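You operate a simulated robot arm through the tools that you are given. There is no shell and no other tool. Be economical: measure what you need, move in short steps, check, and stop when the job is done.

You are at the controls of a simulated robot arm. One attempt, no reset.

JOB
Squeeze the lemon half on the counter; pour its juice into the tumbler of water.
Fine: all on the counter under the window; leave the halves on the blue tray; fingers clear of the press; the squeezed half stays in the press; lever back up, steel cup back under the spout; spill nothing.

Only the result counts: the job must be done as asked and must still hold three seconds after the hand-in. Knocking over, shifting, dropping, spilling or breaking anything else fails it.

ROBOT AND FRAMES
A 7-joint arm with a two-finger parallel gripper, fixed in place. Base frame: the origin is at the foot of the arm, x ahead of it, y to its left, z up; the work surface is at about z = 0.84. Lengths are in m, angles in rad, forces in N, time in s.
With the tool pointing down near the work surface it reaches from about 0.24 to 0.68 m from the base axis. Its first joint turns from -1.152 to 1.152 rad. Payload 2.4 kg.
Tool frame: the origin (TCP) lies between the finger pads and is the grasp point; the fingertips stand 0.03 m ahead of it; z points along the fingers, y is the line along which they close. The gripper opens to 0.094 m. The fingers are 0.028 m wide and 0.01 m thick; the gripper's body (0.05 by 0.096 m) begins 0.055 m behind the TCP.
Orientation is that of the tool frame in the base frame, as a unit quaternion [w, x, y, z]. With the fingers straight down and closing along the base's y, the tool's x points along the base's -x, its y along +y and its z along -z.

CONTROLS
- The arm moves only by the tool servo_tool. Its argument "series" is a list of rows, each an object of numbers (a shift or turn left out is 0, a gripper value left out holds the last): "ax", "ay", "az": the turn, a rotation vector about the base's x, y, z in rad; "tx", "ty", "tz": the shift along the base's x, y, z in m; "jaw": the gripper command, from -1 (fully open) to 1 (shut), values between in proportion. In form: [{"ax": .., "ay": .., "az": .., "tx": .., "ty": .., "tz": .., "jaw": ..}, ...]. A call has 1 to 8 rows; each row is the pose to reach, as a shift and turn from the pose commanded when the call began. A row lasts 0.2 s, in which the tool goes at most 0.05 m and 0.15 rad; a call with a longer step from one row to the next is refused whole, and so is a gripper value outside its range. A pose out of reach is approached as far as the arm can. The call stops where the force on the tool passes 70 N (or 10 N more than at its start, if that is more) or the arm is blocked; 0.2 s more then pass. Each finger travels about 0.153 m/s and halts on what it meets, pressing with about 32 N; the grip force reading is that of the motor and also rises with nothing between the fingers. The clock runs only during rows and for 0.2 s after the last one: add rows that repeat a pose to give the fingers time. The reply holds the time, the measured pose of the TCP, the force on the tool along the base axes, the opening and the grip force, in the units named above and with some noise, with the torque about the TCP (base axes, N m) and any sound that the robot's microphone picked up.
- Cameras (640 x 400 px; columns grow to the right, rows downward): "scene" is fixed at [0.0472, 0.4798, 1.4453]; the picture's right is [-0.67, -0.75, 0.00], its down [-0.41, 0.36, -0.84] and it looks along [0.62, -0.56, -0.54] (base axes); focal length 214 px, centre (320, 200). "wrist" rides on the gripper at [0.076, 0.014, -0.102] in the tool frame; the picture's right is [-0.18, 0.98, 0.00], its down [-0.75, -0.14, -0.64] and it looks along [-0.63, -0.12, 0.77] (tool axes); focal length 243 px, centre (320, 200). There is no depth. A picture from a camera that has moved, and an enlarged one, comes with that camera's place and axes in the base frame and with its lens.
- capture(camera): a new picture of that camera. No time passes.
- close_up(camera, box): a new picture of the part [left, top, right, bottom] of that camera's present view, enlarged. No time passes.
- finish_job(): hands the job in; it is judged then, once.

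Go step by step. Nothing tells you positions but the pictures and the camera data: compare them with the known pose of the tool, close in by small moves and look again before you grip or let go. The budget is 120 turns and 68 pictures, counting those below and the enlarged ones. Unless the task says otherwise, let go and move clear before handing in, and close with one line.

The tools are called after ">>>" as a command line: name --argument value ..., lists and objects as JSON in quotes. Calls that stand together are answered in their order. servo_tool: Moves the arm, as the interface text tells. Its arguments: {"type":"object","properties":{"series":{"type":"array","items":{"type":"object","properties":{"ax":{"type":"number"},"ay":{"type":"number"},"az":{"type":"number"},"tx":{"type":"number"},"ty":{"type":"number"},"tz":{"type":"number"},"jaw":{"type":"number"}}}}},"required":["series"]} The other tools are called the same way: capture (camera) takes a picture; close_up (camera, box) takes an enlarged picture of a part of a camera's view; finish_job () hands the job in.

At the start:

```text
clock: 0.0
ee_pos: [0.3428, 0.0386, 1.2509]
tcp_rot: [0.0, -0.001, 1.0, 0.0]
contact_force: [-0.7, -0.9, 0.0]
moment: [0.02, -0.02, 0.01]
finger_gap: 0.0938
grip_force: 0.0
```

scene: 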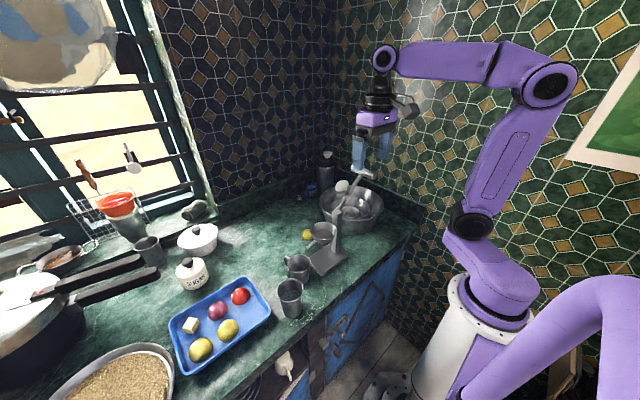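
wrist: 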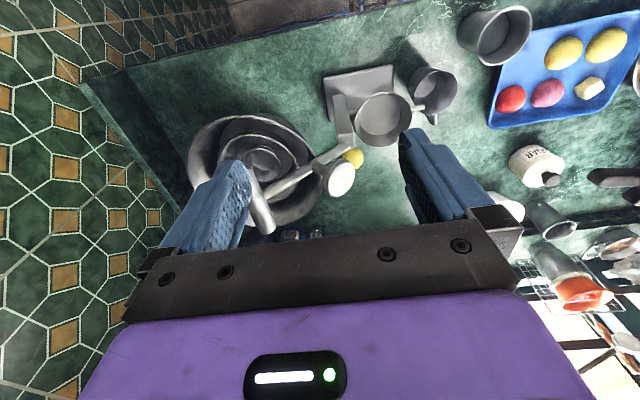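

I see a press (base plate, cup-shaped bowl, raised lever), a steel cup beside it, a tumbler nearer the tray, and a yellow lemon half near the press. I'll enlarge the pictures to learn the layout.

>>> close_up --camera "scene" --box '[260, 140, 420, 340]'

>>> close_up --camera "wrist" --box '[180, 0, 540, 250]'

```text
2.00 times, centred on (340, 240) of scene
camera zoom: at [0.0472, 0.4798, 1.4453], right [-0.67, -0.75, 0.0], down [-0.41, 0.36, -0.84], along [0.62, -0.56, -0.54], focal length 429 px, centre (280, 120)
```

zoom: 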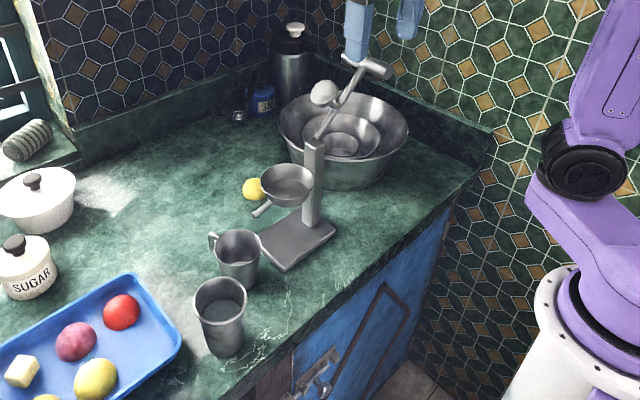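

```text
1.60 times, centred on (360, 125) of wrist
camera zoom: at [0.2669, 0.053, 1.3547], right [0.18, 0.98, 0.0], down [0.75, -0.14, 0.64], along [0.63, -0.12, -0.77], focal length 388 px, centre (256, 320)
```

zoom: 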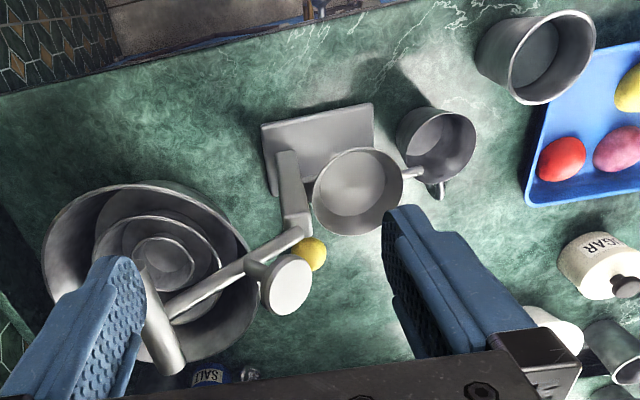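

Triangulated: lemon (0.564, 0.082), bowl rim (0.424, 0.121, 0.99), hinge (0.429, 0.059, 1.036), lever bar (0.422, -0.044, 1.145), spout tip (0.424, 0.184, 0.97), cup (0.423, 0.227), tumbler about (0.36, 0.30). I'll go down a bit beside the press to see the spout and cup closer.

>>> servo_tool --series '[{"ty": 0.04, "tz": -0.02}, {"ty": 0.08, "tz": -0.04}, {"ty": 0.12, "tz": -0.06, "tx": -0.02}, {"ty": 0.15, "tz": -0.09, "tx": -0.04}, {"ty": 0.17, "tz": -0.12, "tx": -0.05}]'

>>> capture --camera "wrist"

>>> capture --camera "scene"

```text
clock: 1.2
ee_pos: [0.2933, 0.2094, 1.1326]
tcp_rot: [0.0, 0.001, 1.0, -0.001]
contact_force: [-0.5, 0.5, 0.5]
moment: [-0.03, -0.02, 0.01]
finger_gap: 0.094
grip_force: 0.1
```

```text
63 pictures are left
camera wrist: at [0.2167, 0.2233, 1.2354], right [0.19, 0.98, 0.0], down [0.75, -0.14, 0.64], along [0.63, -0.12, -0.77], focal length 243 px, centre (320, 200)
```

wrist: 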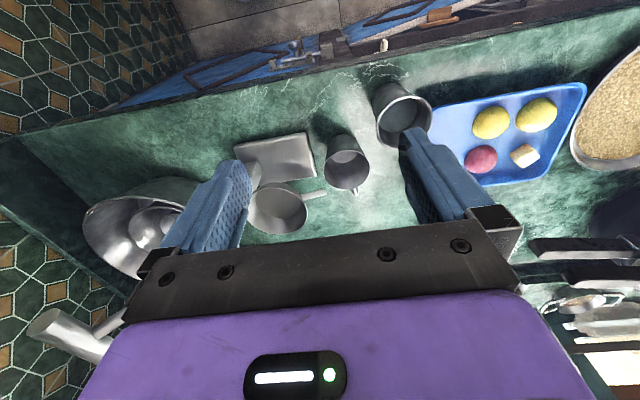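

```text
62 pictures are left
```

scene: 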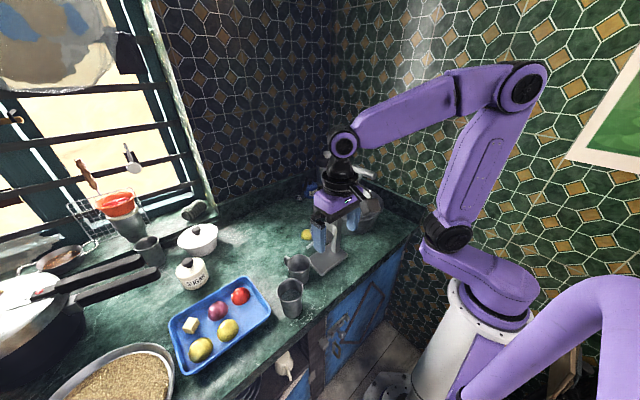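

The view shows the spout pointing at the steel cup. I'll enlarge the cup, spout and tumbler.

>>> close_up --camera "wrist" --box '[240, 70, 440, 245]'

>>> close_up --camera "scene" --box '[265, 215, 365, 325]'

```text
2.29 times, centred on (340, 158) of wrist
camera zoom: at [0.2167, 0.2233, 1.2354], right [0.19, 0.98, 0.0], down [0.75, -0.14, 0.64], along [0.63, -0.12, -0.77], focal length 555 px, centre (274, 297)
```

zoom: 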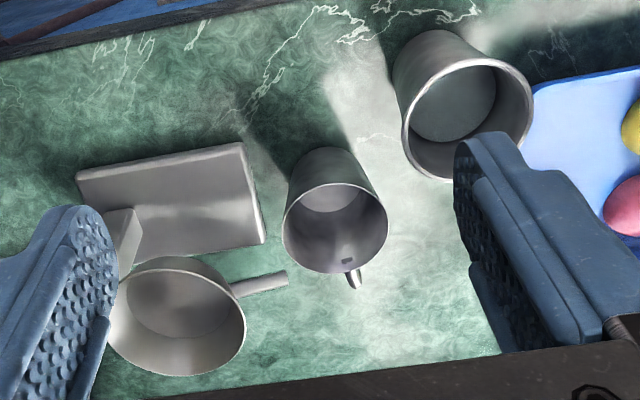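

```text
3.64 times, centred on (315, 270) of scene
camera zoom: at [0.0472, 0.4798, 1.4452], right [-0.67, -0.75, 0.0], down [-0.41, 0.36, -0.84], along [0.62, -0.56, -0.54], focal length 780 px, centre (338, -54)
```

zoom: 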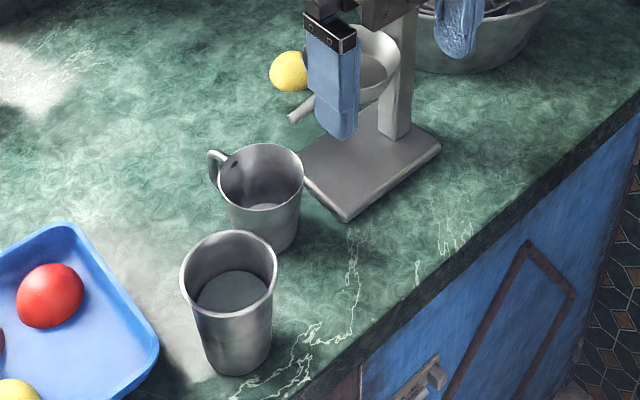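

Spout tip refined to (0.425, 0.191, 0.965), cup rim (0.424, 0.225, 0.92) with r about 0.035: the tip lies right at the rim's edge, so I'll nudge the cup under it later. First the lemon: I go round the press on the +y side, turning the tool -90° so that the camera stays away from the press.

>>> servo_tool --series '[{"tx": 0.04, "ty": 0.02, "az": -0.145}, {"tx": 0.08, "ty": 0.02, "az": -0.29}, {"tx": 0.12, "ty": 0.02, "az": -0.435}, {"tx": 0.16, "ty": 0.02, "az": -0.58}, {"tx": 0.2, "ty": 0.02, "az": -0.725}, {"tx": 0.24, "ty": 0.01, "az": -0.87}, {"tx": 0.26, "ty": 0, "az": -1.015}, {"tx": 0.27, "ty": -0.02, "az": -1.16}]'

>>> servo_tool --series '[{"ty": -0.02, "az": -0.14}, {"ty": -0.04, "az": -0.28}, {"ty": -0.06, "az": -0.411}]'

>>> capture --camera "wrist"

```text
clock: 3.0
ee_pos: [0.5634, 0.1889, 1.1319]
tcp_rot: [0.0, 0.549, 0.836, -0.001]
contact_force: [0.0, 0.1, -1.1]
moment: [0.0, 0.04, 0.02]
finger_gap: 0.0941
grip_force: 0.0
```

```text
clock: 3.8
ee_pos: [0.5625, 0.1287, 1.131]
tcp_rot: [0.001, 0.708, 0.707, 0.001]
contact_force: [0.2, -0.2, 0.0]
moment: [-0.03, 0.01, 0.01]
finger_gap: 0.0941
grip_force: 0.0
```

```text
59 pictures are left
camera wrist: at [0.5777, 0.2043, 1.2347], right [0.98, -0.19, 0.0], down [-0.14, -0.75, 0.64], along [-0.12, -0.63, -0.77], focal length 243 px, centre (320, 200)
```

wrist: 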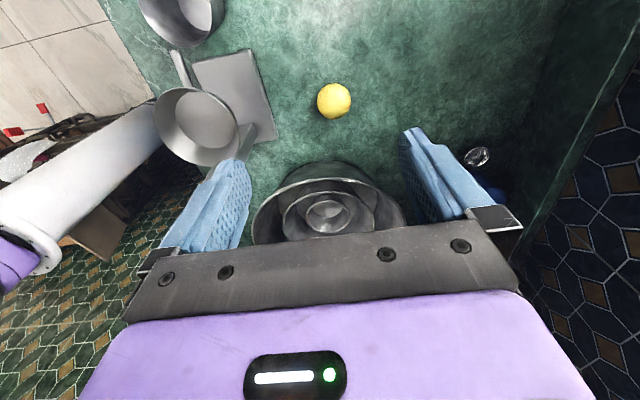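

>>> close_up --camera "wrist" --box '[284, 60, 384, 135]'

>>> close_up --camera "scene" --box '[270, 150, 390, 260]'

```text
5.33 times, centred on (334, 98) of wrist
camera zoom: at [0.5777, 0.2043, 1.2347], right [0.98, -0.19, 0.0], down [-0.14, -0.75, 0.64], along [-0.12, -0.63, -0.77], focal length 1294 px, centre (245, 747)
```

zoom: 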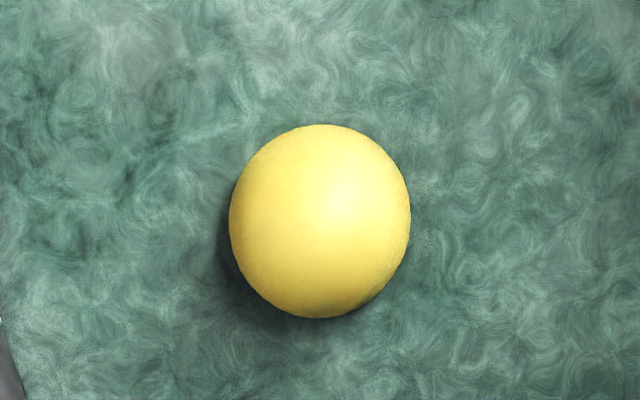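

```text
3.64 times, centred on (330, 205) of scene
camera zoom: at [0.0472, 0.4798, 1.4453], right [-0.67, -0.75, 0.0], down [-0.41, 0.36, -0.84], along [0.62, -0.56, -0.54], focal length 780 px, centre (284, 182)
```

zoom: 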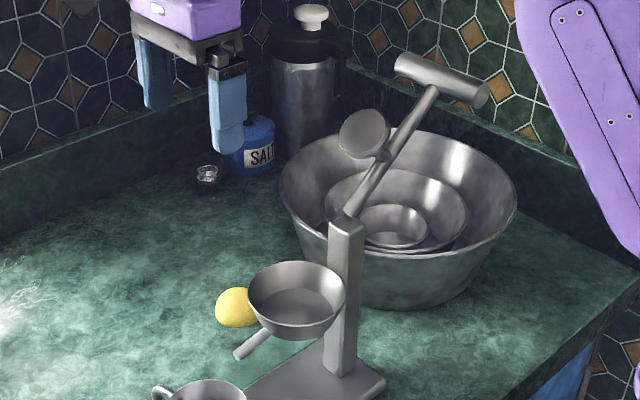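

The half lies dome up, cut side down, about 0.052 wide, at about (0.572, 0.081). I go down above it and look again.

>>> servo_tool --series '[{"tx": 0.005, "ty": -0.024, "tz": -0.04}, {"tx": 0.01, "ty": -0.048, "tz": -0.08}, {"tx": 0.01, "ty": -0.048, "tz": -0.125}, {"tx": 0.01, "ty": -0.048, "tz": -0.17}, {"tx": 0.01, "ty": -0.048, "tz": -0.19}]'

>>> capture --camera "wrist"

>>> close_up --camera "scene" --box '[270, 190, 350, 260]'

```text
clock: 5.0
ee_pos: [0.5719, 0.0806, 0.9409]
tcp_rot: [0.001, 0.707, 0.707, -0.001]
contact_force: [-0.7, 0.0, -0.2]
moment: [-0.01, -0.02, 0.0]
finger_gap: 0.0939
grip_force: 0.1
```

```text
56 pictures are left
camera wrist: at [0.5871, 0.1564, 1.0443], right [0.98, -0.18, 0.0], down [-0.14, -0.75, 0.64], along [-0.12, -0.63, -0.77], focal length 243 px, centre (320, 200)
```

wrist: 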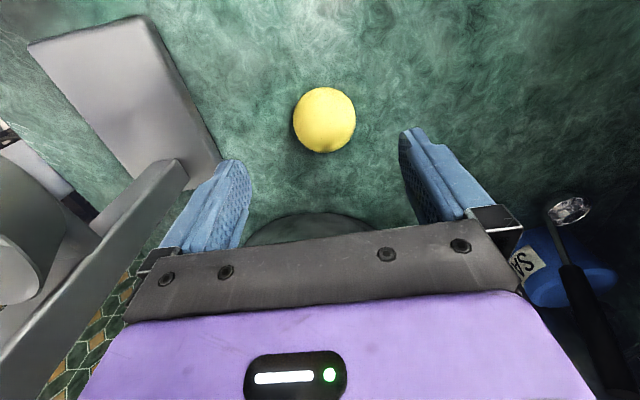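

```text
5.71 times, centred on (310, 225) of scene
camera zoom: at [0.0472, 0.4798, 1.4453], right [-0.67, -0.75, 0.0], down [-0.41, 0.36, -0.84], along [0.62, -0.56, -0.54], focal length 1226 px, centre (377, 57)
```

zoom: 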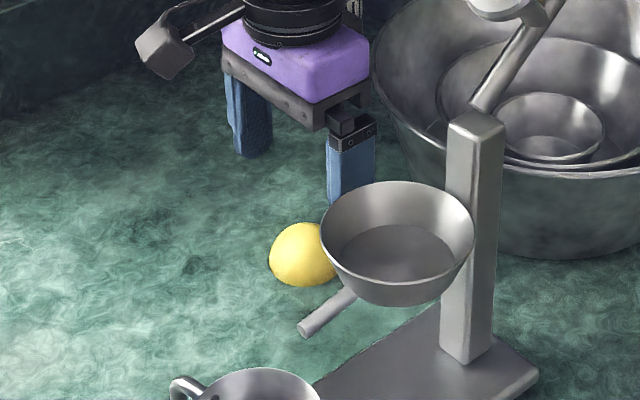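

The half is at (0.576, 0.081) by the closer view. I go down to fingertip level just above the counter and grip.

>>> servo_tool --series '[{"tx": 0.004, "tz": -0.03}, {"tx": 0.004, "tz": -0.055}, {"tx": 0.004, "tz": -0.066}, {"tx": 0.004, "tz": -0.066, "jaw": 0.2}, {"tx": 0.004, "tz": -0.066, "jaw": 0.2}, {"tx": 0.004, "tz": -0.066, "jaw": 0.2}]'

>>> capture --camera "wrist"

```text
clock: 6.4
ee_pos: [0.5763, 0.0825, 0.8754]
tcp_rot: [-0.001, 0.707, 0.707, 0.001]
contact_force: [-0.9, 0.2, -0.2]
moment: [0.02, 0.0, 0.05]
finger_gap: 0.0498
grip_force: 32.3
```

```text
54 pictures are left
camera wrist: at [0.5909, 0.1569, 0.9789], right [0.98, -0.18, 0.0], down [-0.14, -0.75, 0.64], along [-0.12, -0.63, -0.77], focal length 243 px, centre (320, 200)
```

wrist: 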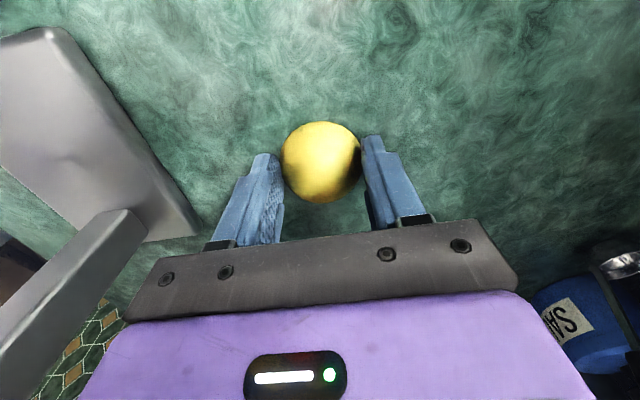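

Gripped the half (gap 0.05). I lift it and carry it above the press bowl, keeping to the +y side of the raised plunger.

>>> servo_tool --series '[{"tz": 0.04}, {"tz": 0.085}, {"tz": 0.13, "ty": 0.02}, {"tz": 0.17, "ty": 0.05}, {"tz": 0.18, "ty": 0.07, "tx": -0.04}, {"tz": 0.18, "ty": 0.07, "tx": -0.08}, {"tz": 0.18, "ty": 0.07, "tx": -0.12}, {"tz": 0.18, "ty": 0.07, "tx": -0.156}]'

>>> capture --camera "wrist"

>>> close_up --camera "scene" --box '[270, 150, 390, 260]'

```text
clock: 8.2
ee_pos: [0.4214, 0.151, 1.0543]
tcp_rot: [0.0, 0.707, 0.707, 0.0]
contact_force: [-0.3, -0.2, 0.1]
moment: [0.01, 0.0, 0.0]
finger_gap: 0.0499
grip_force: 31.9
```

```text
53 pictures are left
camera wrist: at [0.4347, 0.2264, 1.158], right [0.98, -0.18, 0.0], down [-0.14, -0.75, 0.64], along [-0.12, -0.63, -0.77], focal length 243 px, centre (320, 200)
```

wrist: 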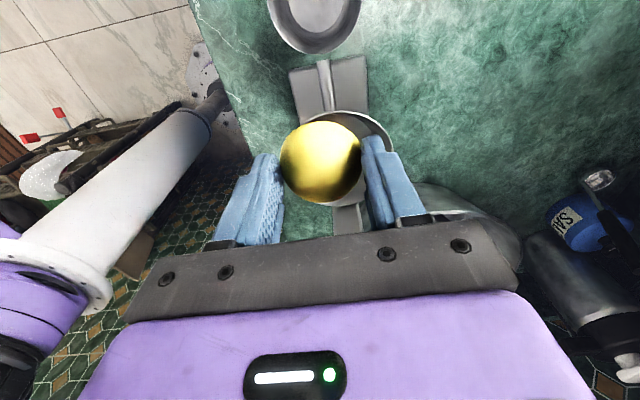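

```text
3.64 times, centred on (330, 205) of scene
camera zoom: at [0.0472, 0.4798, 1.4453], right [-0.67, -0.75, 0.0], down [-0.41, 0.36, -0.84], along [0.62, -0.56, -0.54], focal length 780 px, centre (284, 182)
```

zoom: 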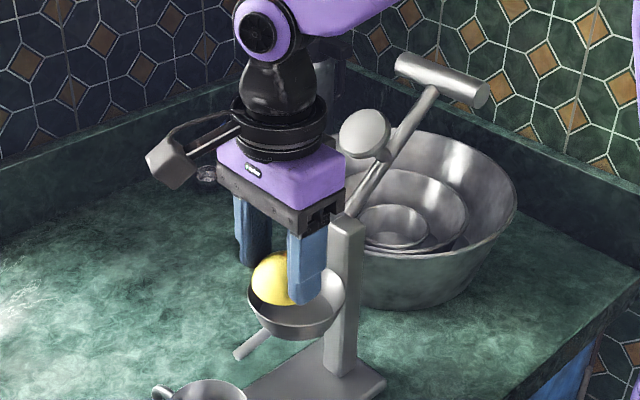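

Bowl centre by this view is about (0.428, 0.122). I move over it and look before going down.

>>> servo_tool --series '[{"tx": 0.006, "ty": -0.015}, {"tx": 0.006, "ty": -0.029}]'

>>> close_up --camera "wrist" --box '[220, 60, 420, 260]'

>>> close_up --camera "scene" --box '[290, 150, 390, 260]'

```text
clock: 8.8
ee_pos: [0.4265, 0.123, 1.0554]
tcp_rot: [-0.001, 0.707, 0.707, -0.001]
contact_force: [-0.1, 0.2, -0.4]
moment: [0.0, 0.02, 0.02]
finger_gap: 0.0497
grip_force: 31.7
```

```text
2.00 times, centred on (320, 160) of wrist
camera zoom: at [0.4411, 0.1973, 1.1583], right [0.98, -0.18, 0.0], down [-0.14, -0.75, 0.64], along [-0.12, -0.63, -0.77], focal length 485 px, centre (320, 280)
```

zoom: 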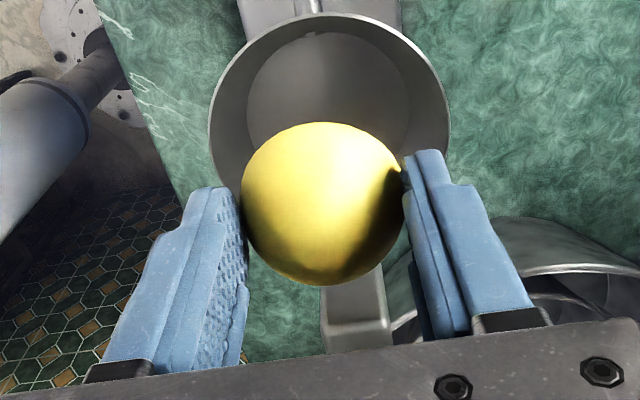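

```text
3.64 times, centred on (340, 205) of scene
camera zoom: at [0.0472, 0.4798, 1.4453], right [-0.67, -0.75, 0.0], down [-0.41, 0.36, -0.84], along [0.62, -0.56, -0.54], focal length 780 px, centre (247, 182)
```

zoom: 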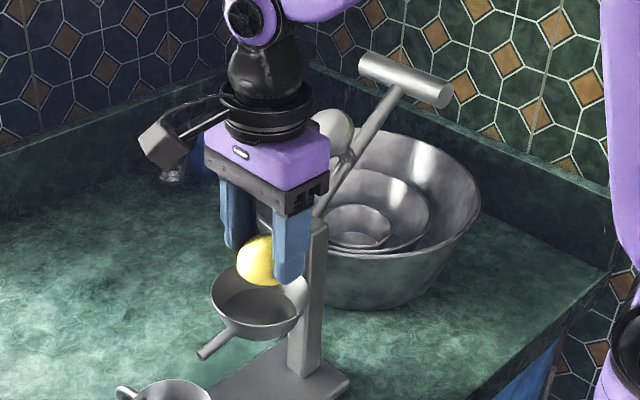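

Bowl centre (0.430, 0.120). I lower so that the half's cut face is just over the bowl floor.

>>> servo_tool --series '[{"tx": 0.003, "ty": -0.003, "tz": -0.02}, {"tx": 0.003, "ty": -0.003, "tz": -0.04}]'

>>> close_up --camera "wrist" --box '[220, 60, 420, 260]'

>>> close_up --camera "scene" --box '[290, 150, 390, 260]'

```text
clock: 9.4
ee_pos: [0.4297, 0.1187, 1.0171]
tcp_rot: [0.001, 0.707, 0.707, 0.002]
contact_force: [-12.0, -0.4, 39.0]
moment: [-0.51, -0.41, -0.22]
finger_gap: 0.0494
grip_force: 32.0
```

```text
2.00 times, centred on (320, 160) of wrist
camera zoom: at [0.4443, 0.1946, 1.1208], right [0.98, -0.18, 0.01], down [-0.15, -0.75, 0.64], along [-0.11, -0.63, -0.77], focal length 485 px, centre (320, 280)
```

zoom: 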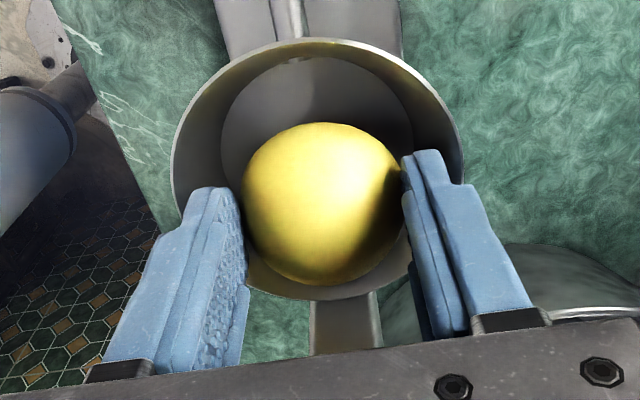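

```text
3.64 times, centred on (340, 205) of scene
camera zoom: at [0.0462, 0.4796, 1.4453], right [-0.67, -0.75, 0.0], down [-0.41, 0.36, -0.84], along [0.63, -0.56, -0.54], focal length 780 px, centre (247, 182)
```

zoom: 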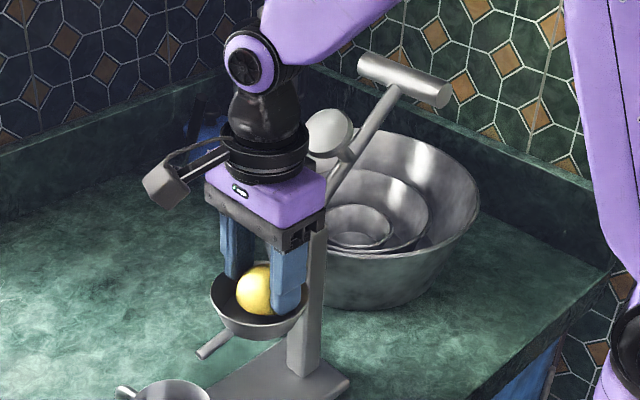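

A fingertip is touching the +x wall of the bowl (39 N up). I back off a few millimetres before letting go.

>>> servo_tool --series '[{"tz": 0.005, "tx": -0.002}, {"tz": 0.005, "tx": -0.002}]'

```text
clock: 10.0
ee_pos: [0.4259, 0.1183, 1.0188]
tcp_rot: [-0.001, 0.707, 0.707, 0.0]
contact_force: [0.6, 1.2, -1.0]
moment: [0.04, -0.06, -0.01]
finger_gap: 0.0495
grip_force: 31.7
```

Force is free again. I open the fingers a little to release the half.

>>> servo_tool --series '[{"jaw": -0.1}, {"jaw": -0.2}, {"jaw": -0.2}]'

>>> close_up --camera "wrist" --box '[220, 60, 420, 260]'

```text
clock: 10.8
ee_pos: [0.4266, 0.1186, 1.0212]
tcp_rot: [0.0, 0.708, 0.706, 0.0]
contact_force: [2.1, 0.1, -3.8]
moment: [0.02, -0.09, 0.0]
finger_gap: 0.0511
grip_force: 0.1
```

```text
2.00 times, centred on (320, 160) of wrist
camera zoom: at [0.4423, 0.1946, 1.1232], right [0.98, -0.18, 0.0], down [-0.14, -0.75, 0.64], along [-0.12, -0.63, -0.77], focal length 485 px, centre (320, 280)
```

zoom: 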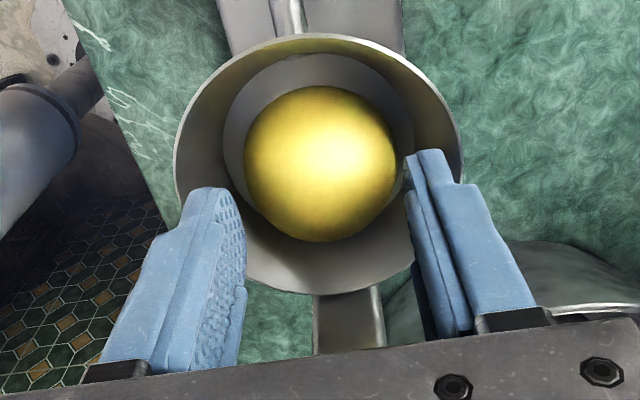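

The half sits in the bowl, dome up. I rise, go over to the +y side of the steel cup with closed fingers, and look at spout and cup from there.

>>> servo_tool --series '[{"tz": 0.03}, {"tz": 0.07}, {"tz": 0.1, "ty": 0.03}, {"tz": 0.1, "ty": 0.08, "jaw": 0.2}, {"tz": 0.1, "ty": 0.13, "jaw": 1}, {"tz": 0.06, "ty": 0.165, "jaw": 1}, {"tz": 0.02, "ty": 0.17, "tx": -0.004, "jaw": 1}]'

>>> capture --camera "wrist"

>>> close_up --camera "scene" --box '[260, 190, 380, 330]'

```text
refused: row 6 steps farther than a row can; nothing moved
```

```text
46 pictures are left
camera wrist: at [0.4423, 0.1946, 1.1232], right [0.98, -0.18, 0.0], down [-0.14, -0.75, 0.64], along [-0.12, -0.63, -0.77], focal length 243 px, centre (320, 200)
```

wrist: 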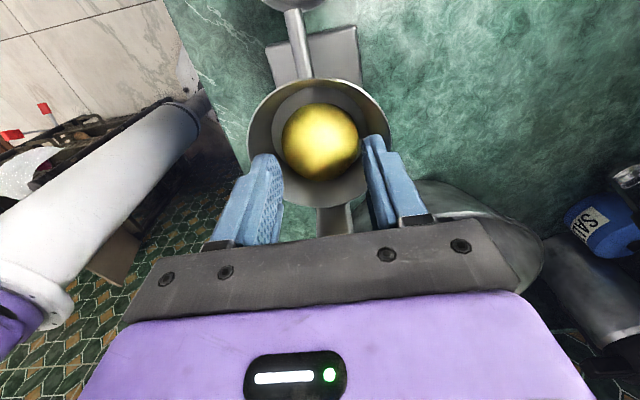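

```text
2.86 times, centred on (320, 260) of scene
camera zoom: at [0.0473, 0.4798, 1.4452], right [-0.67, -0.75, 0.0], down [-0.41, 0.36, -0.84], along [0.62, -0.56, -0.54], focal length 613 px, centre (320, 29)
```

zoom: 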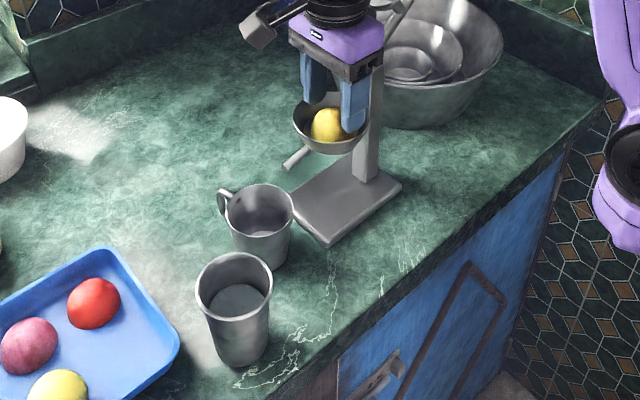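

The step was too long; I repeat the move with shorter ones.

>>> servo_tool --series '[{"tz": 0.03}, {"tz": 0.07}, {"tz": 0.1, "ty": 0.03}, {"tz": 0.1, "ty": 0.075, "jaw": 0.2}, {"tz": 0.1, "ty": 0.12, "jaw": 1}, {"tz": 0.075, "ty": 0.155, "jaw": 1}, {"tz": 0.03, "ty": 0.17, "tx": -0.004, "jaw": 1}, {"tz": 0.0, "ty": 0.17, "tx": -0.004, "jaw": 1}]'

>>> capture --camera "wrist"

```text
clock: 12.6
ee_pos: [0.4243, 0.289, 1.0201]
tcp_rot: [0.0, 0.707, 0.707, 0.0]
contact_force: [-0.2, 0.2, -0.5]
moment: [0.0, 0.03, 0.03]
finger_gap: 0.0
grip_force: 31.7
```

```text
44 pictures are left
camera wrist: at [0.4387, 0.3647, 1.1239], right [0.98, -0.18, 0.0], down [-0.14, -0.75, 0.64], along [-0.12, -0.63, -0.77], focal length 243 px, centre (320, 200)
```

wrist: 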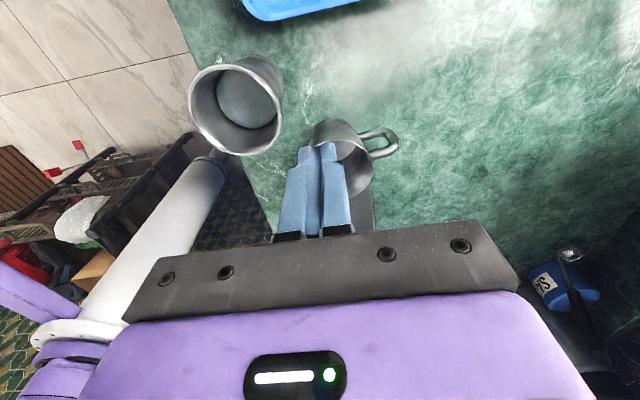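

Fingers are closed beside the cup on its +y side. I go down and push it gently toward the spout by about 12 mm.

>>> servo_tool --series '[{"tz": -0.04}, {"tz": -0.08}, {"tz": -0.105}, {"tz": -0.105, "ty": -0.01}, {"tz": -0.105, "ty": -0.016}]'

>>> close_up --camera "scene" --box '[260, 200, 360, 310]'

```text
clock: 13.8
ee_pos: [0.4254, 0.2737, 0.9157]
tcp_rot: [-0.001, 0.707, 0.707, 0.0]
contact_force: [-0.8, 1.5, -0.2]
moment: [-0.02, 0.0, 0.03]
finger_gap: 0.0002
grip_force: 32.1
```

```text
3.64 times, centred on (310, 255) of scene
camera zoom: at [0.0472, 0.4798, 1.4453], right [-0.67, -0.75, 0.0], down [-0.41, 0.36, -0.84], along [0.62, -0.56, -0.54], focal length 780 px, centre (356, 0)
```

zoom: 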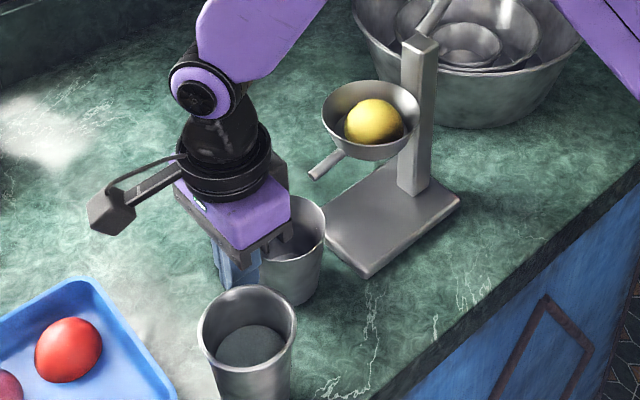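

Contact has just begun. I push 10 mm more, then back off.

>>> servo_tool --series '[{"ty": -0.004}, {"ty": -0.008}, {"ty": -0.01}, {"ty": 0.005}, {"ty": 0.02}, {"ty": 0.03, "tz": 0.04}, {"ty": 0.03, "tz": 0.09}, {"ty": 0.03, "tz": 0.14}]'

>>> close_up --camera "scene" --box '[260, 200, 360, 310]'

>>> close_up --camera "wrist" --box '[180, 0, 480, 200]'

```text
clock: 15.6
ee_pos: [0.4244, 0.3037, 1.0559]
tcp_rot: [-0.001, 0.707, 0.707, 0.0]
contact_force: [0.5, 0.6, -0.1]
moment: [0.03, 0.01, -0.01]
finger_gap: 0.0
grip_force: 32.0
```

```text
3.64 times, centred on (310, 255) of scene
camera zoom: at [0.0472, 0.4798, 1.4453], right [-0.67, -0.75, 0.0], down [-0.41, 0.36, -0.84], along [0.62, -0.56, -0.54], focal length 780 px, centre (356, 0)
```

zoom: 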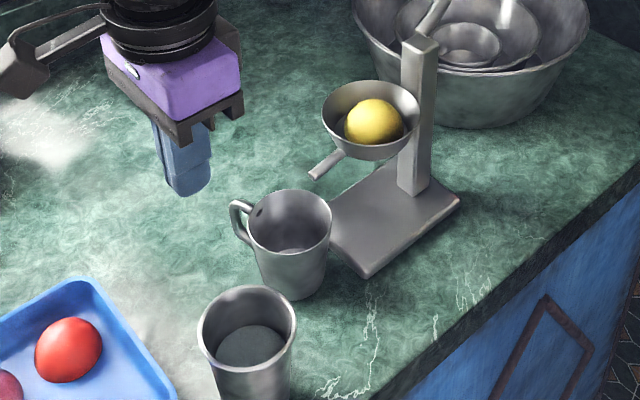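

```text
2.00 times, centred on (330, 100) of wrist
camera zoom: at [0.4395, 0.3795, 1.1596], right [0.98, -0.18, 0.0], down [-0.14, -0.75, 0.64], along [-0.12, -0.63, -0.77], focal length 485 px, centre (300, 400)
```

zoom: 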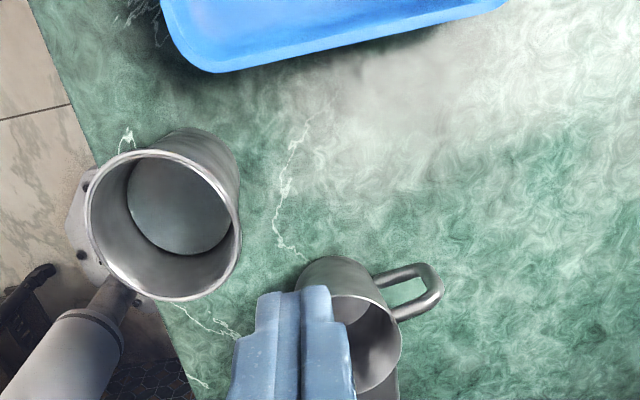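

The cup rim now stands clearly under the spout tip (tip about 13 mm inside the rim). Next the lever: the bar lies along x from 0.382 to 0.467 at y = -0.045, z = 1.145. I rise and go over it, turning the tool back to close along y.

>>> servo_tool --series '[{"tz": 0.045, "az": 0.145}, {"tz": 0.09, "az": 0.29}, {"tz": 0.135, "az": 0.435}, {"tz": 0.18, "az": 0.58, "jaw": 0}, {"tz": 0.2, "az": 0.725, "ty": -0.04, "jaw": 0}, {"tz": 0.2, "az": 0.87, "ty": -0.088, "jaw": 0}, {"tz": 0.2, "az": 1.015, "ty": -0.136, "tx": -0.01, "jaw": 0}, {"tz": 0.2, "az": 1.16, "ty": -0.18, "tx": -0.022, "jaw": 0}]'

>>> servo_tool --series '[{"ty": -0.045, "az": 0.14}, {"ty": -0.09, "az": 0.28}, {"ty": -0.135, "az": 0.411}, {"ty": -0.168, "az": 0.411}, {"ty": -0.168, "az": 0.411}]'

>>> capture --camera "wrist"

>>> close_up --camera "scene" --box '[310, 110, 430, 210]'

```text
clock: 17.4
ee_pos: [0.4017, 0.1233, 1.2537]
tcp_rot: [0.001, 0.204, 0.979, 0.001]
contact_force: [0.0, -0.4, 0.1]
moment: [0.02, -0.01, 0.03]
finger_gap: 0.047
grip_force: 0.0
```

```text
clock: 18.6
ee_pos: [0.4012, -0.0451, 1.2546]
tcp_rot: [0.0, 0.0, 1.0, 0.0]
contact_force: [0.0, 0.1, -0.6]
moment: [-0.01, 0.02, 0.01]
finger_gap: 0.0468
grip_force: 0.1
```

```text
40 pictures are left
camera wrist: at [0.3252, -0.0309, 1.3581], right [0.18, 0.98, 0.0], down [0.75, -0.14, 0.64], along [0.63, -0.12, -0.77], focal length 243 px, centre (320, 200)
```

wrist: 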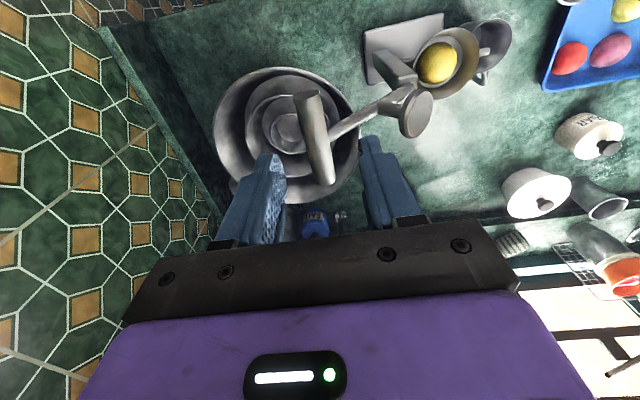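

```text
4.00 times, centred on (370, 160) of scene
camera zoom: at [0.0472, 0.4798, 1.4453], right [-0.67, -0.75, 0.0], down [-0.41, 0.36, -0.84], along [0.62, -0.56, -0.54], focal length 858 px, centre (120, 360)
```

zoom: 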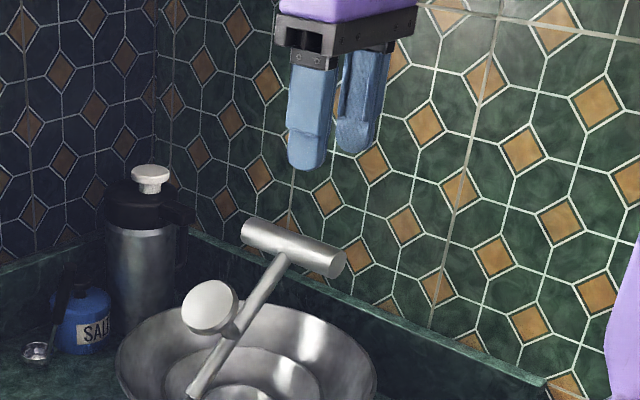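

The bar is at about y = -0.050, z = 1.145. I go down with the fingers straddling it on the -x side of the shaft.

>>> servo_tool --series '[{"ty": -0.005, "tx": -0.002, "tz": -0.035}, {"ty": -0.005, "tx": -0.002, "tz": -0.07}]'

>>> capture --camera "wrist"

>>> close_up --camera "scene" --box '[310, 110, 430, 210]'

```text
clock: 19.2
ee_pos: [0.3999, -0.0489, 1.1842]
tcp_rot: [0.001, 0.0, 1.0, 0.0]
contact_force: [0.5, 0.2, -0.1]
moment: [0.02, -0.02, -0.01]
finger_gap: 0.0472
grip_force: 0.1
```

```text
38 pictures are left
camera wrist: at [0.3235, -0.0353, 1.2879], right [0.18, 0.98, 0.0], down [0.75, -0.14, 0.64], along [0.63, -0.12, -0.77], focal length 243 px, centre (320, 200)
```

wrist: 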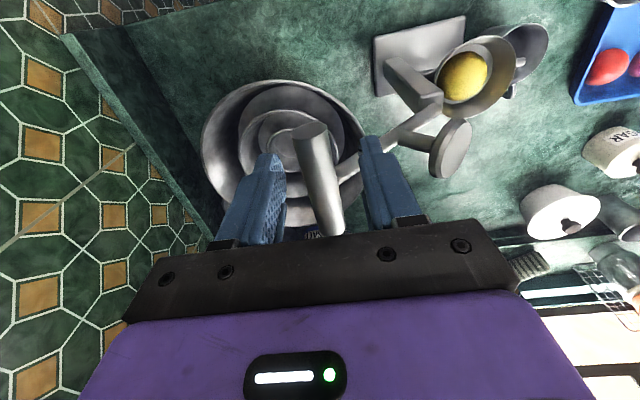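

```text
4.00 times, centred on (370, 160) of scene
camera zoom: at [0.0472, 0.4798, 1.4453], right [-0.67, -0.75, 0.0], down [-0.41, 0.36, -0.84], along [0.62, -0.56, -0.54], focal length 858 px, centre (120, 360)
```

zoom: 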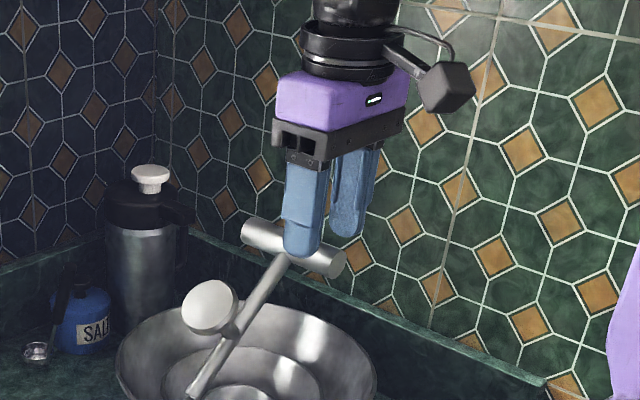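

The fingers straddle the bar. I go down to its level and grip.

>>> servo_tool --series '[{"tx": -0.001, "tz": -0.02}, {"tx": -0.001, "tz": -0.035}, {"tx": -0.001, "tz": -0.035, "jaw": 0.3}, {"tx": -0.001, "tz": -0.035, "jaw": 0.6}, {"tx": -0.001, "tz": -0.035, "jaw": 0.7}]'

>>> close_up --camera "wrist" --box '[220, 60, 520, 260]'

>>> close_up --camera "scene" --box '[310, 110, 430, 210]'

```text
clock: 20.4
ee_pos: [0.3982, -0.0495, 1.15]
tcp_rot: [0.001, 0.0, 1.0, -0.001]
contact_force: [-2.0, -7.9, 5.2]
moment: [-0.08, -0.49, 0.04]
finger_gap: 0.0238
grip_force: 31.8
```

```text
2.00 times, centred on (370, 160) of wrist
camera zoom: at [0.3226, -0.036, 1.2534], right [0.18, 0.98, 0.0], down [0.75, -0.14, 0.64], along [0.63, -0.12, -0.77], focal length 485 px, centre (220, 280)
```

zoom: 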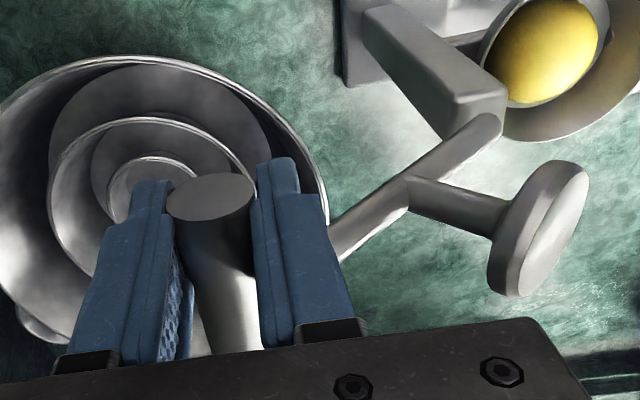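

```text
4.00 times, centred on (370, 160) of scene
camera zoom: at [0.047, 0.4795, 1.4454], right [-0.67, -0.75, 0.0], down [-0.41, 0.36, -0.84], along [0.62, -0.56, -0.54], focal length 858 px, centre (120, 360)
```

zoom: 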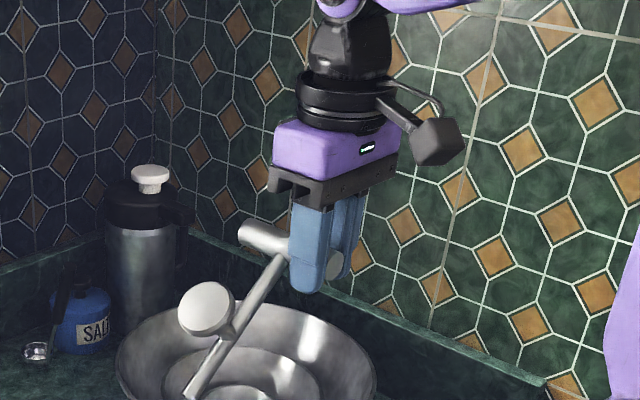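

The bar (24 mm) is held. I loosen to a close cage so it can turn in the fingers and swing the lever along its arc, first to near upright.

>>> servo_tool --series '[{"jaw": 0.43}, {"ty": 0.01, "tz": 0.009}, {"ty": 0.0207, "tz": 0.0171}, {"ty": 0.0439, "tz": 0.0306}, {"ty": 0.0625, "tz": 0.037}, {"ty": 0.0823, "tz": 0.0427}]'

>>> close_up --camera "wrist" --box '[220, 60, 520, 260]'

>>> close_up --camera "scene" --box '[290, 110, 410, 230]'

```text
clock: 21.8
ee_pos: [0.3996, 0.0335, 1.1924]
tcp_rot: [-0.001, 0.0, 1.0, 0.001]
contact_force: [-0.4, -0.7, -0.1]
moment: [-0.02, -0.1, 0.03]
finger_gap: 0.0279
grip_force: 25.5
```

```text
2.00 times, centred on (370, 160) of wrist
camera zoom: at [0.3227, 0.047, 1.296], right [0.18, 0.98, 0.0], down [0.76, -0.14, 0.64], along [0.63, -0.12, -0.77], focal length 485 px, centre (220, 280)
```

zoom: 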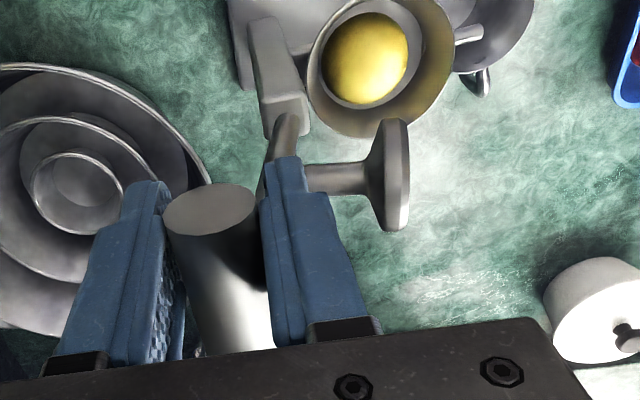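

```text
3.33 times, centred on (350, 170) of scene
camera zoom: at [0.0472, 0.4798, 1.4453], right [-0.67, -0.75, 0.0], down [-0.41, 0.36, -0.84], along [0.62, -0.56, -0.54], focal length 715 px, centre (220, 300)
```

zoom: 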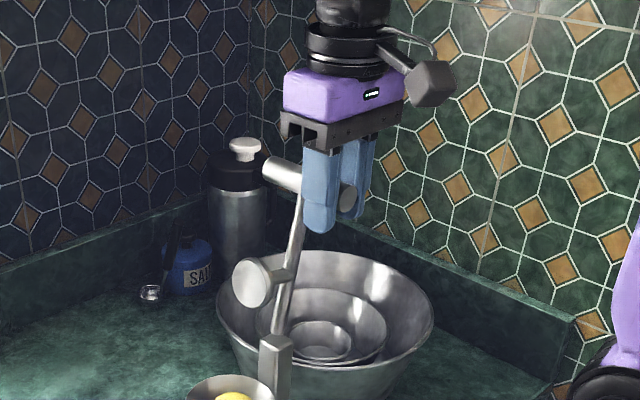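

The lever follows well and is near upright. I continue over the top down to about 40°.

>>> servo_tool --series '[{"ty": 0.0205, "tz": 0.0017}, {"ty": 0.0401, "tz": 0.0017}, {"ty": 0.06, "tz": -0.002}, {"ty": 0.0794, "tz": -0.007}, {"ty": 0.098, "tz": -0.0155}, {"ty": 0.115, "tz": -0.0256}, {"ty": 0.1307, "tz": -0.038}, {"ty": 0.1447, "tz": -0.0527}]'

>>> close_up --camera "wrist" --box '[200, 40, 500, 240]'

>>> close_up --camera "scene" --box '[260, 150, 380, 270]'

```text
clock: 23.6
ee_pos: [0.3983, 0.1778, 1.1411]
tcp_rot: [0.0, 0.0, 1.0, 0.0]
contact_force: [1.6, 1.0, 0.3]
moment: [-0.04, -0.02, 0.02]
finger_gap: 0.028
grip_force: 1.0
```

```text
2.00 times, centred on (350, 140) of wrist
camera zoom: at [0.3228, 0.1916, 1.2433], right [0.18, 0.98, 0.0], down [0.75, -0.14, 0.64], along [0.63, -0.12, -0.77], focal length 485 px, centre (260, 320)
```

zoom: 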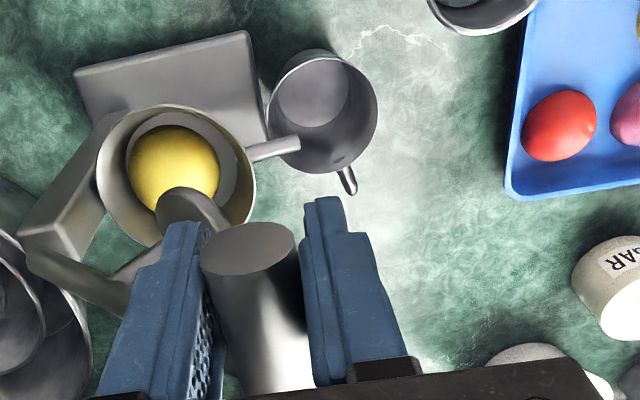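

```text
3.33 times, centred on (320, 210) of scene
camera zoom: at [0.0472, 0.4798, 1.4452], right [-0.67, -0.75, 0.0], down [-0.41, 0.36, -0.84], along [0.62, -0.56, -0.54], focal length 715 px, centre (320, 167)
```

zoom: 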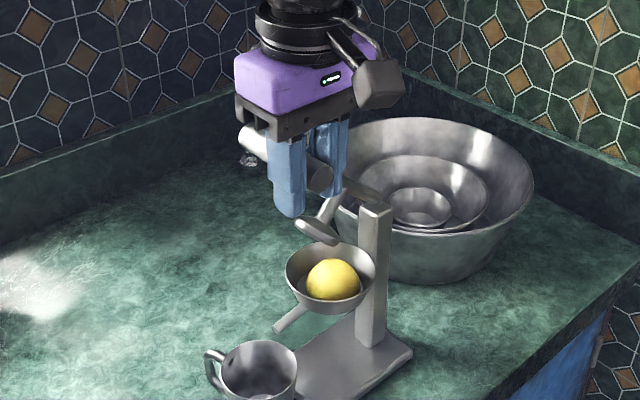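

The lever is at about 40° and the spout is visibly inside the cup's rim. I continue down until the plunger nears the half.

>>> servo_tool --series '[{"ty": 0.008, "tz": -0.011}, {"ty": 0.0154, "tz": -0.022}, {"ty": 0.0216, "tz": -0.0339}, {"ty": 0.0267, "tz": -0.0463}, {"ty": 0.0308, "tz": -0.0591}, {"ty": 0.0337, "tz": -0.0723}]'

>>> close_up --camera "wrist" --box '[200, 40, 500, 240]'

>>> close_up --camera "scene" --box '[260, 170, 380, 290]'

```text
clock: 25.0
ee_pos: [0.3989, 0.2111, 1.0695]
tcp_rot: [0.0, 0.0, 1.0, 0.0]
contact_force: [1.0, 1.4, 0.0]
moment: [-0.01, -0.03, 0.04]
finger_gap: 0.0281
grip_force: 1.6
```

```text
2.00 times, centred on (350, 140) of wrist
camera zoom: at [0.3229, 0.2248, 1.172], right [0.18, 0.98, 0.0], down [0.75, -0.14, 0.64], along [0.63, -0.12, -0.77], focal length 485 px, centre (260, 320)
```

zoom: 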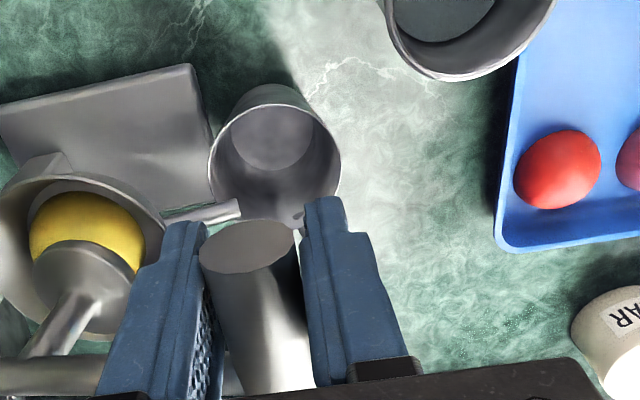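

```text
3.33 times, centred on (320, 230) of scene
camera zoom: at [0.0472, 0.4798, 1.4452], right [-0.67, -0.75, 0.0], down [-0.41, 0.36, -0.84], along [0.62, -0.56, -0.54], focal length 715 px, centre (320, 100)
```

zoom: 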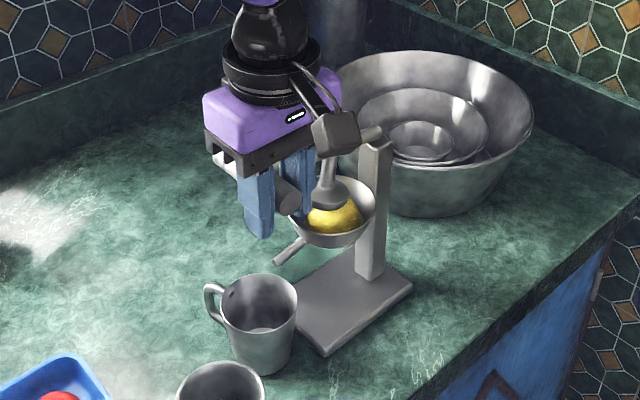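

The plunger is just above the half. I grip the bar firmly and press down slowly, watching the force.

>>> servo_tool --series '[{"jaw": 0.7}, {"jaw": 0.7}, {"tz": -0.008, "ty": 0.001}, {"tz": -0.016, "ty": 0.002}, {"tz": -0.022, "ty": 0.002}]'

>>> close_up --camera "scene" --box '[260, 170, 380, 290]'

```text
clock: 26.2
ee_pos: [0.3985, 0.2119, 1.049]
tcp_rot: [0.002, 0.0, 1.0, 0.001]
contact_force: [-6.4, -0.4, 20.4]
moment: [-0.02, -0.26, 0.15]
finger_gap: 0.0276
grip_force: 32.2
```

```text
3.33 times, centred on (320, 230) of scene
camera zoom: at [0.0467, 0.4797, 1.4453], right [-0.67, -0.75, 0.0], down [-0.41, 0.36, -0.84], along [0.63, -0.56, -0.54], focal length 715 px, centre (320, 100)
```

zoom: 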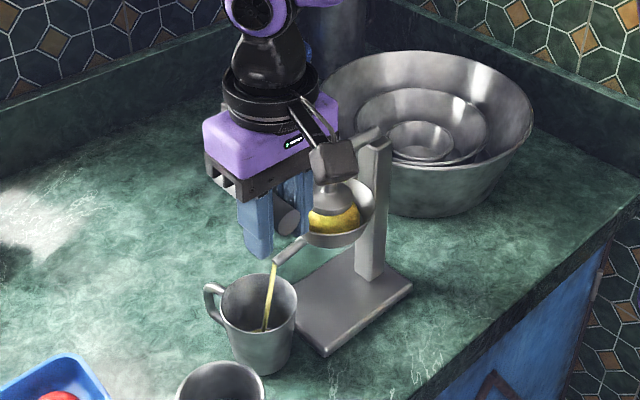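

Juice is running into the steel cup. I press on slowly.

>>> servo_tool --series '[{"tz": -0.005}, {"tz": -0.01}, {"tz": -0.015}, {"tz": -0.02}, {"tz": -0.02}, {"tz": -0.02}]'

>>> close_up --camera "scene" --box '[260, 170, 380, 290]'

```text
clock: 27.6
ee_pos: [0.3998, 0.2133, 1.0263]
tcp_rot: [0.0, 0.0, 1.0, 0.0]
contact_force: [3.6, 5.0, 19.4]
moment: [-0.08, -0.32, 0.15]
finger_gap: 0.0276
grip_force: 31.6
```

```text
3.33 times, centred on (320, 230) of scene
camera zoom: at [0.047, 0.4798, 1.4453], right [-0.67, -0.75, 0.0], down [-0.41, 0.36, -0.84], along [0.62, -0.56, -0.54], focal length 715 px, centre (320, 100)
```

zoom: 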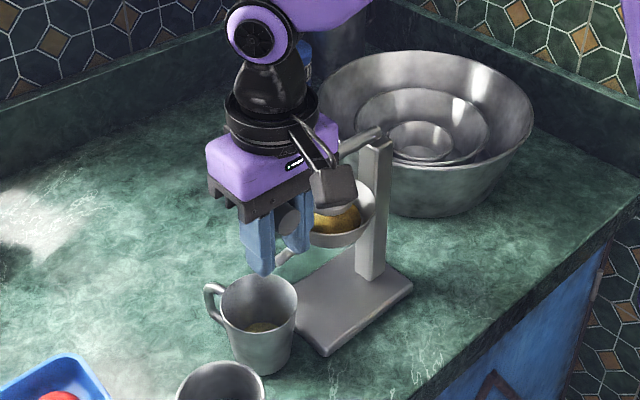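

The flow has stopped for now; I check how far the plunger is down and whether the bar slipped.

>>> close_up --camera "wrist" --box '[160, 40, 440, 240]'

>>> servo_tool --series '[{"tz": -0.005}, {"tz": -0.01}, {"tz": -0.01}, {"tz": -0.01}]'

>>> close_up --camera "scene" --box '[270, 190, 360, 270]'

```text
2.00 times, centred on (300, 140) of wrist
camera zoom: at [0.3229, 0.2264, 1.1297], right [0.18, 0.98, 0.0], down [0.75, -0.14, 0.64], along [0.63, -0.12, -0.77], focal length 485 px, centre (360, 320)
```

zoom: 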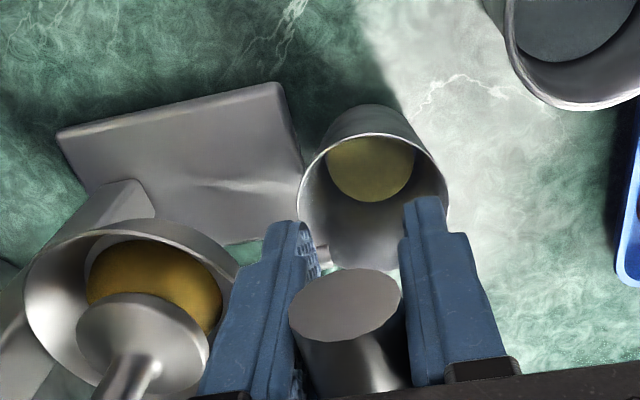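

```text
clock: 28.6
ee_pos: [0.3986, 0.2123, 1.0175]
tcp_rot: [0.0, 0.0, 1.0, 0.0]
contact_force: [-0.9, 2.4, 20.1]
moment: [-0.1, -0.16, 0.02]
finger_gap: 0.0275
grip_force: 32.0
```

```text
5.00 times, centred on (315, 230) of scene
camera zoom: at [0.0469, 0.4797, 1.4453], right [-0.67, -0.75, 0.0], down [-0.41, 0.36, -0.84], along [0.63, -0.56, -0.54], focal length 1072 px, centre (345, 50)
```

zoom: 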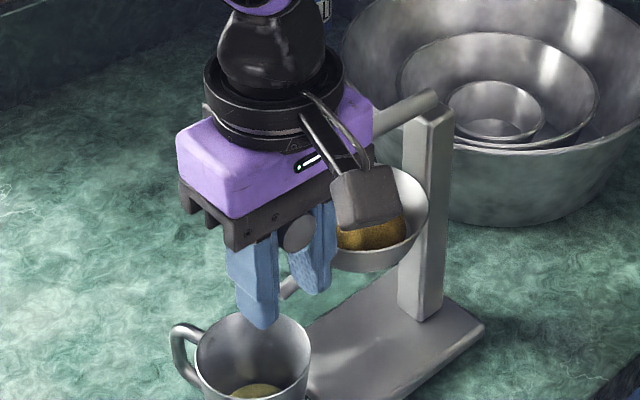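

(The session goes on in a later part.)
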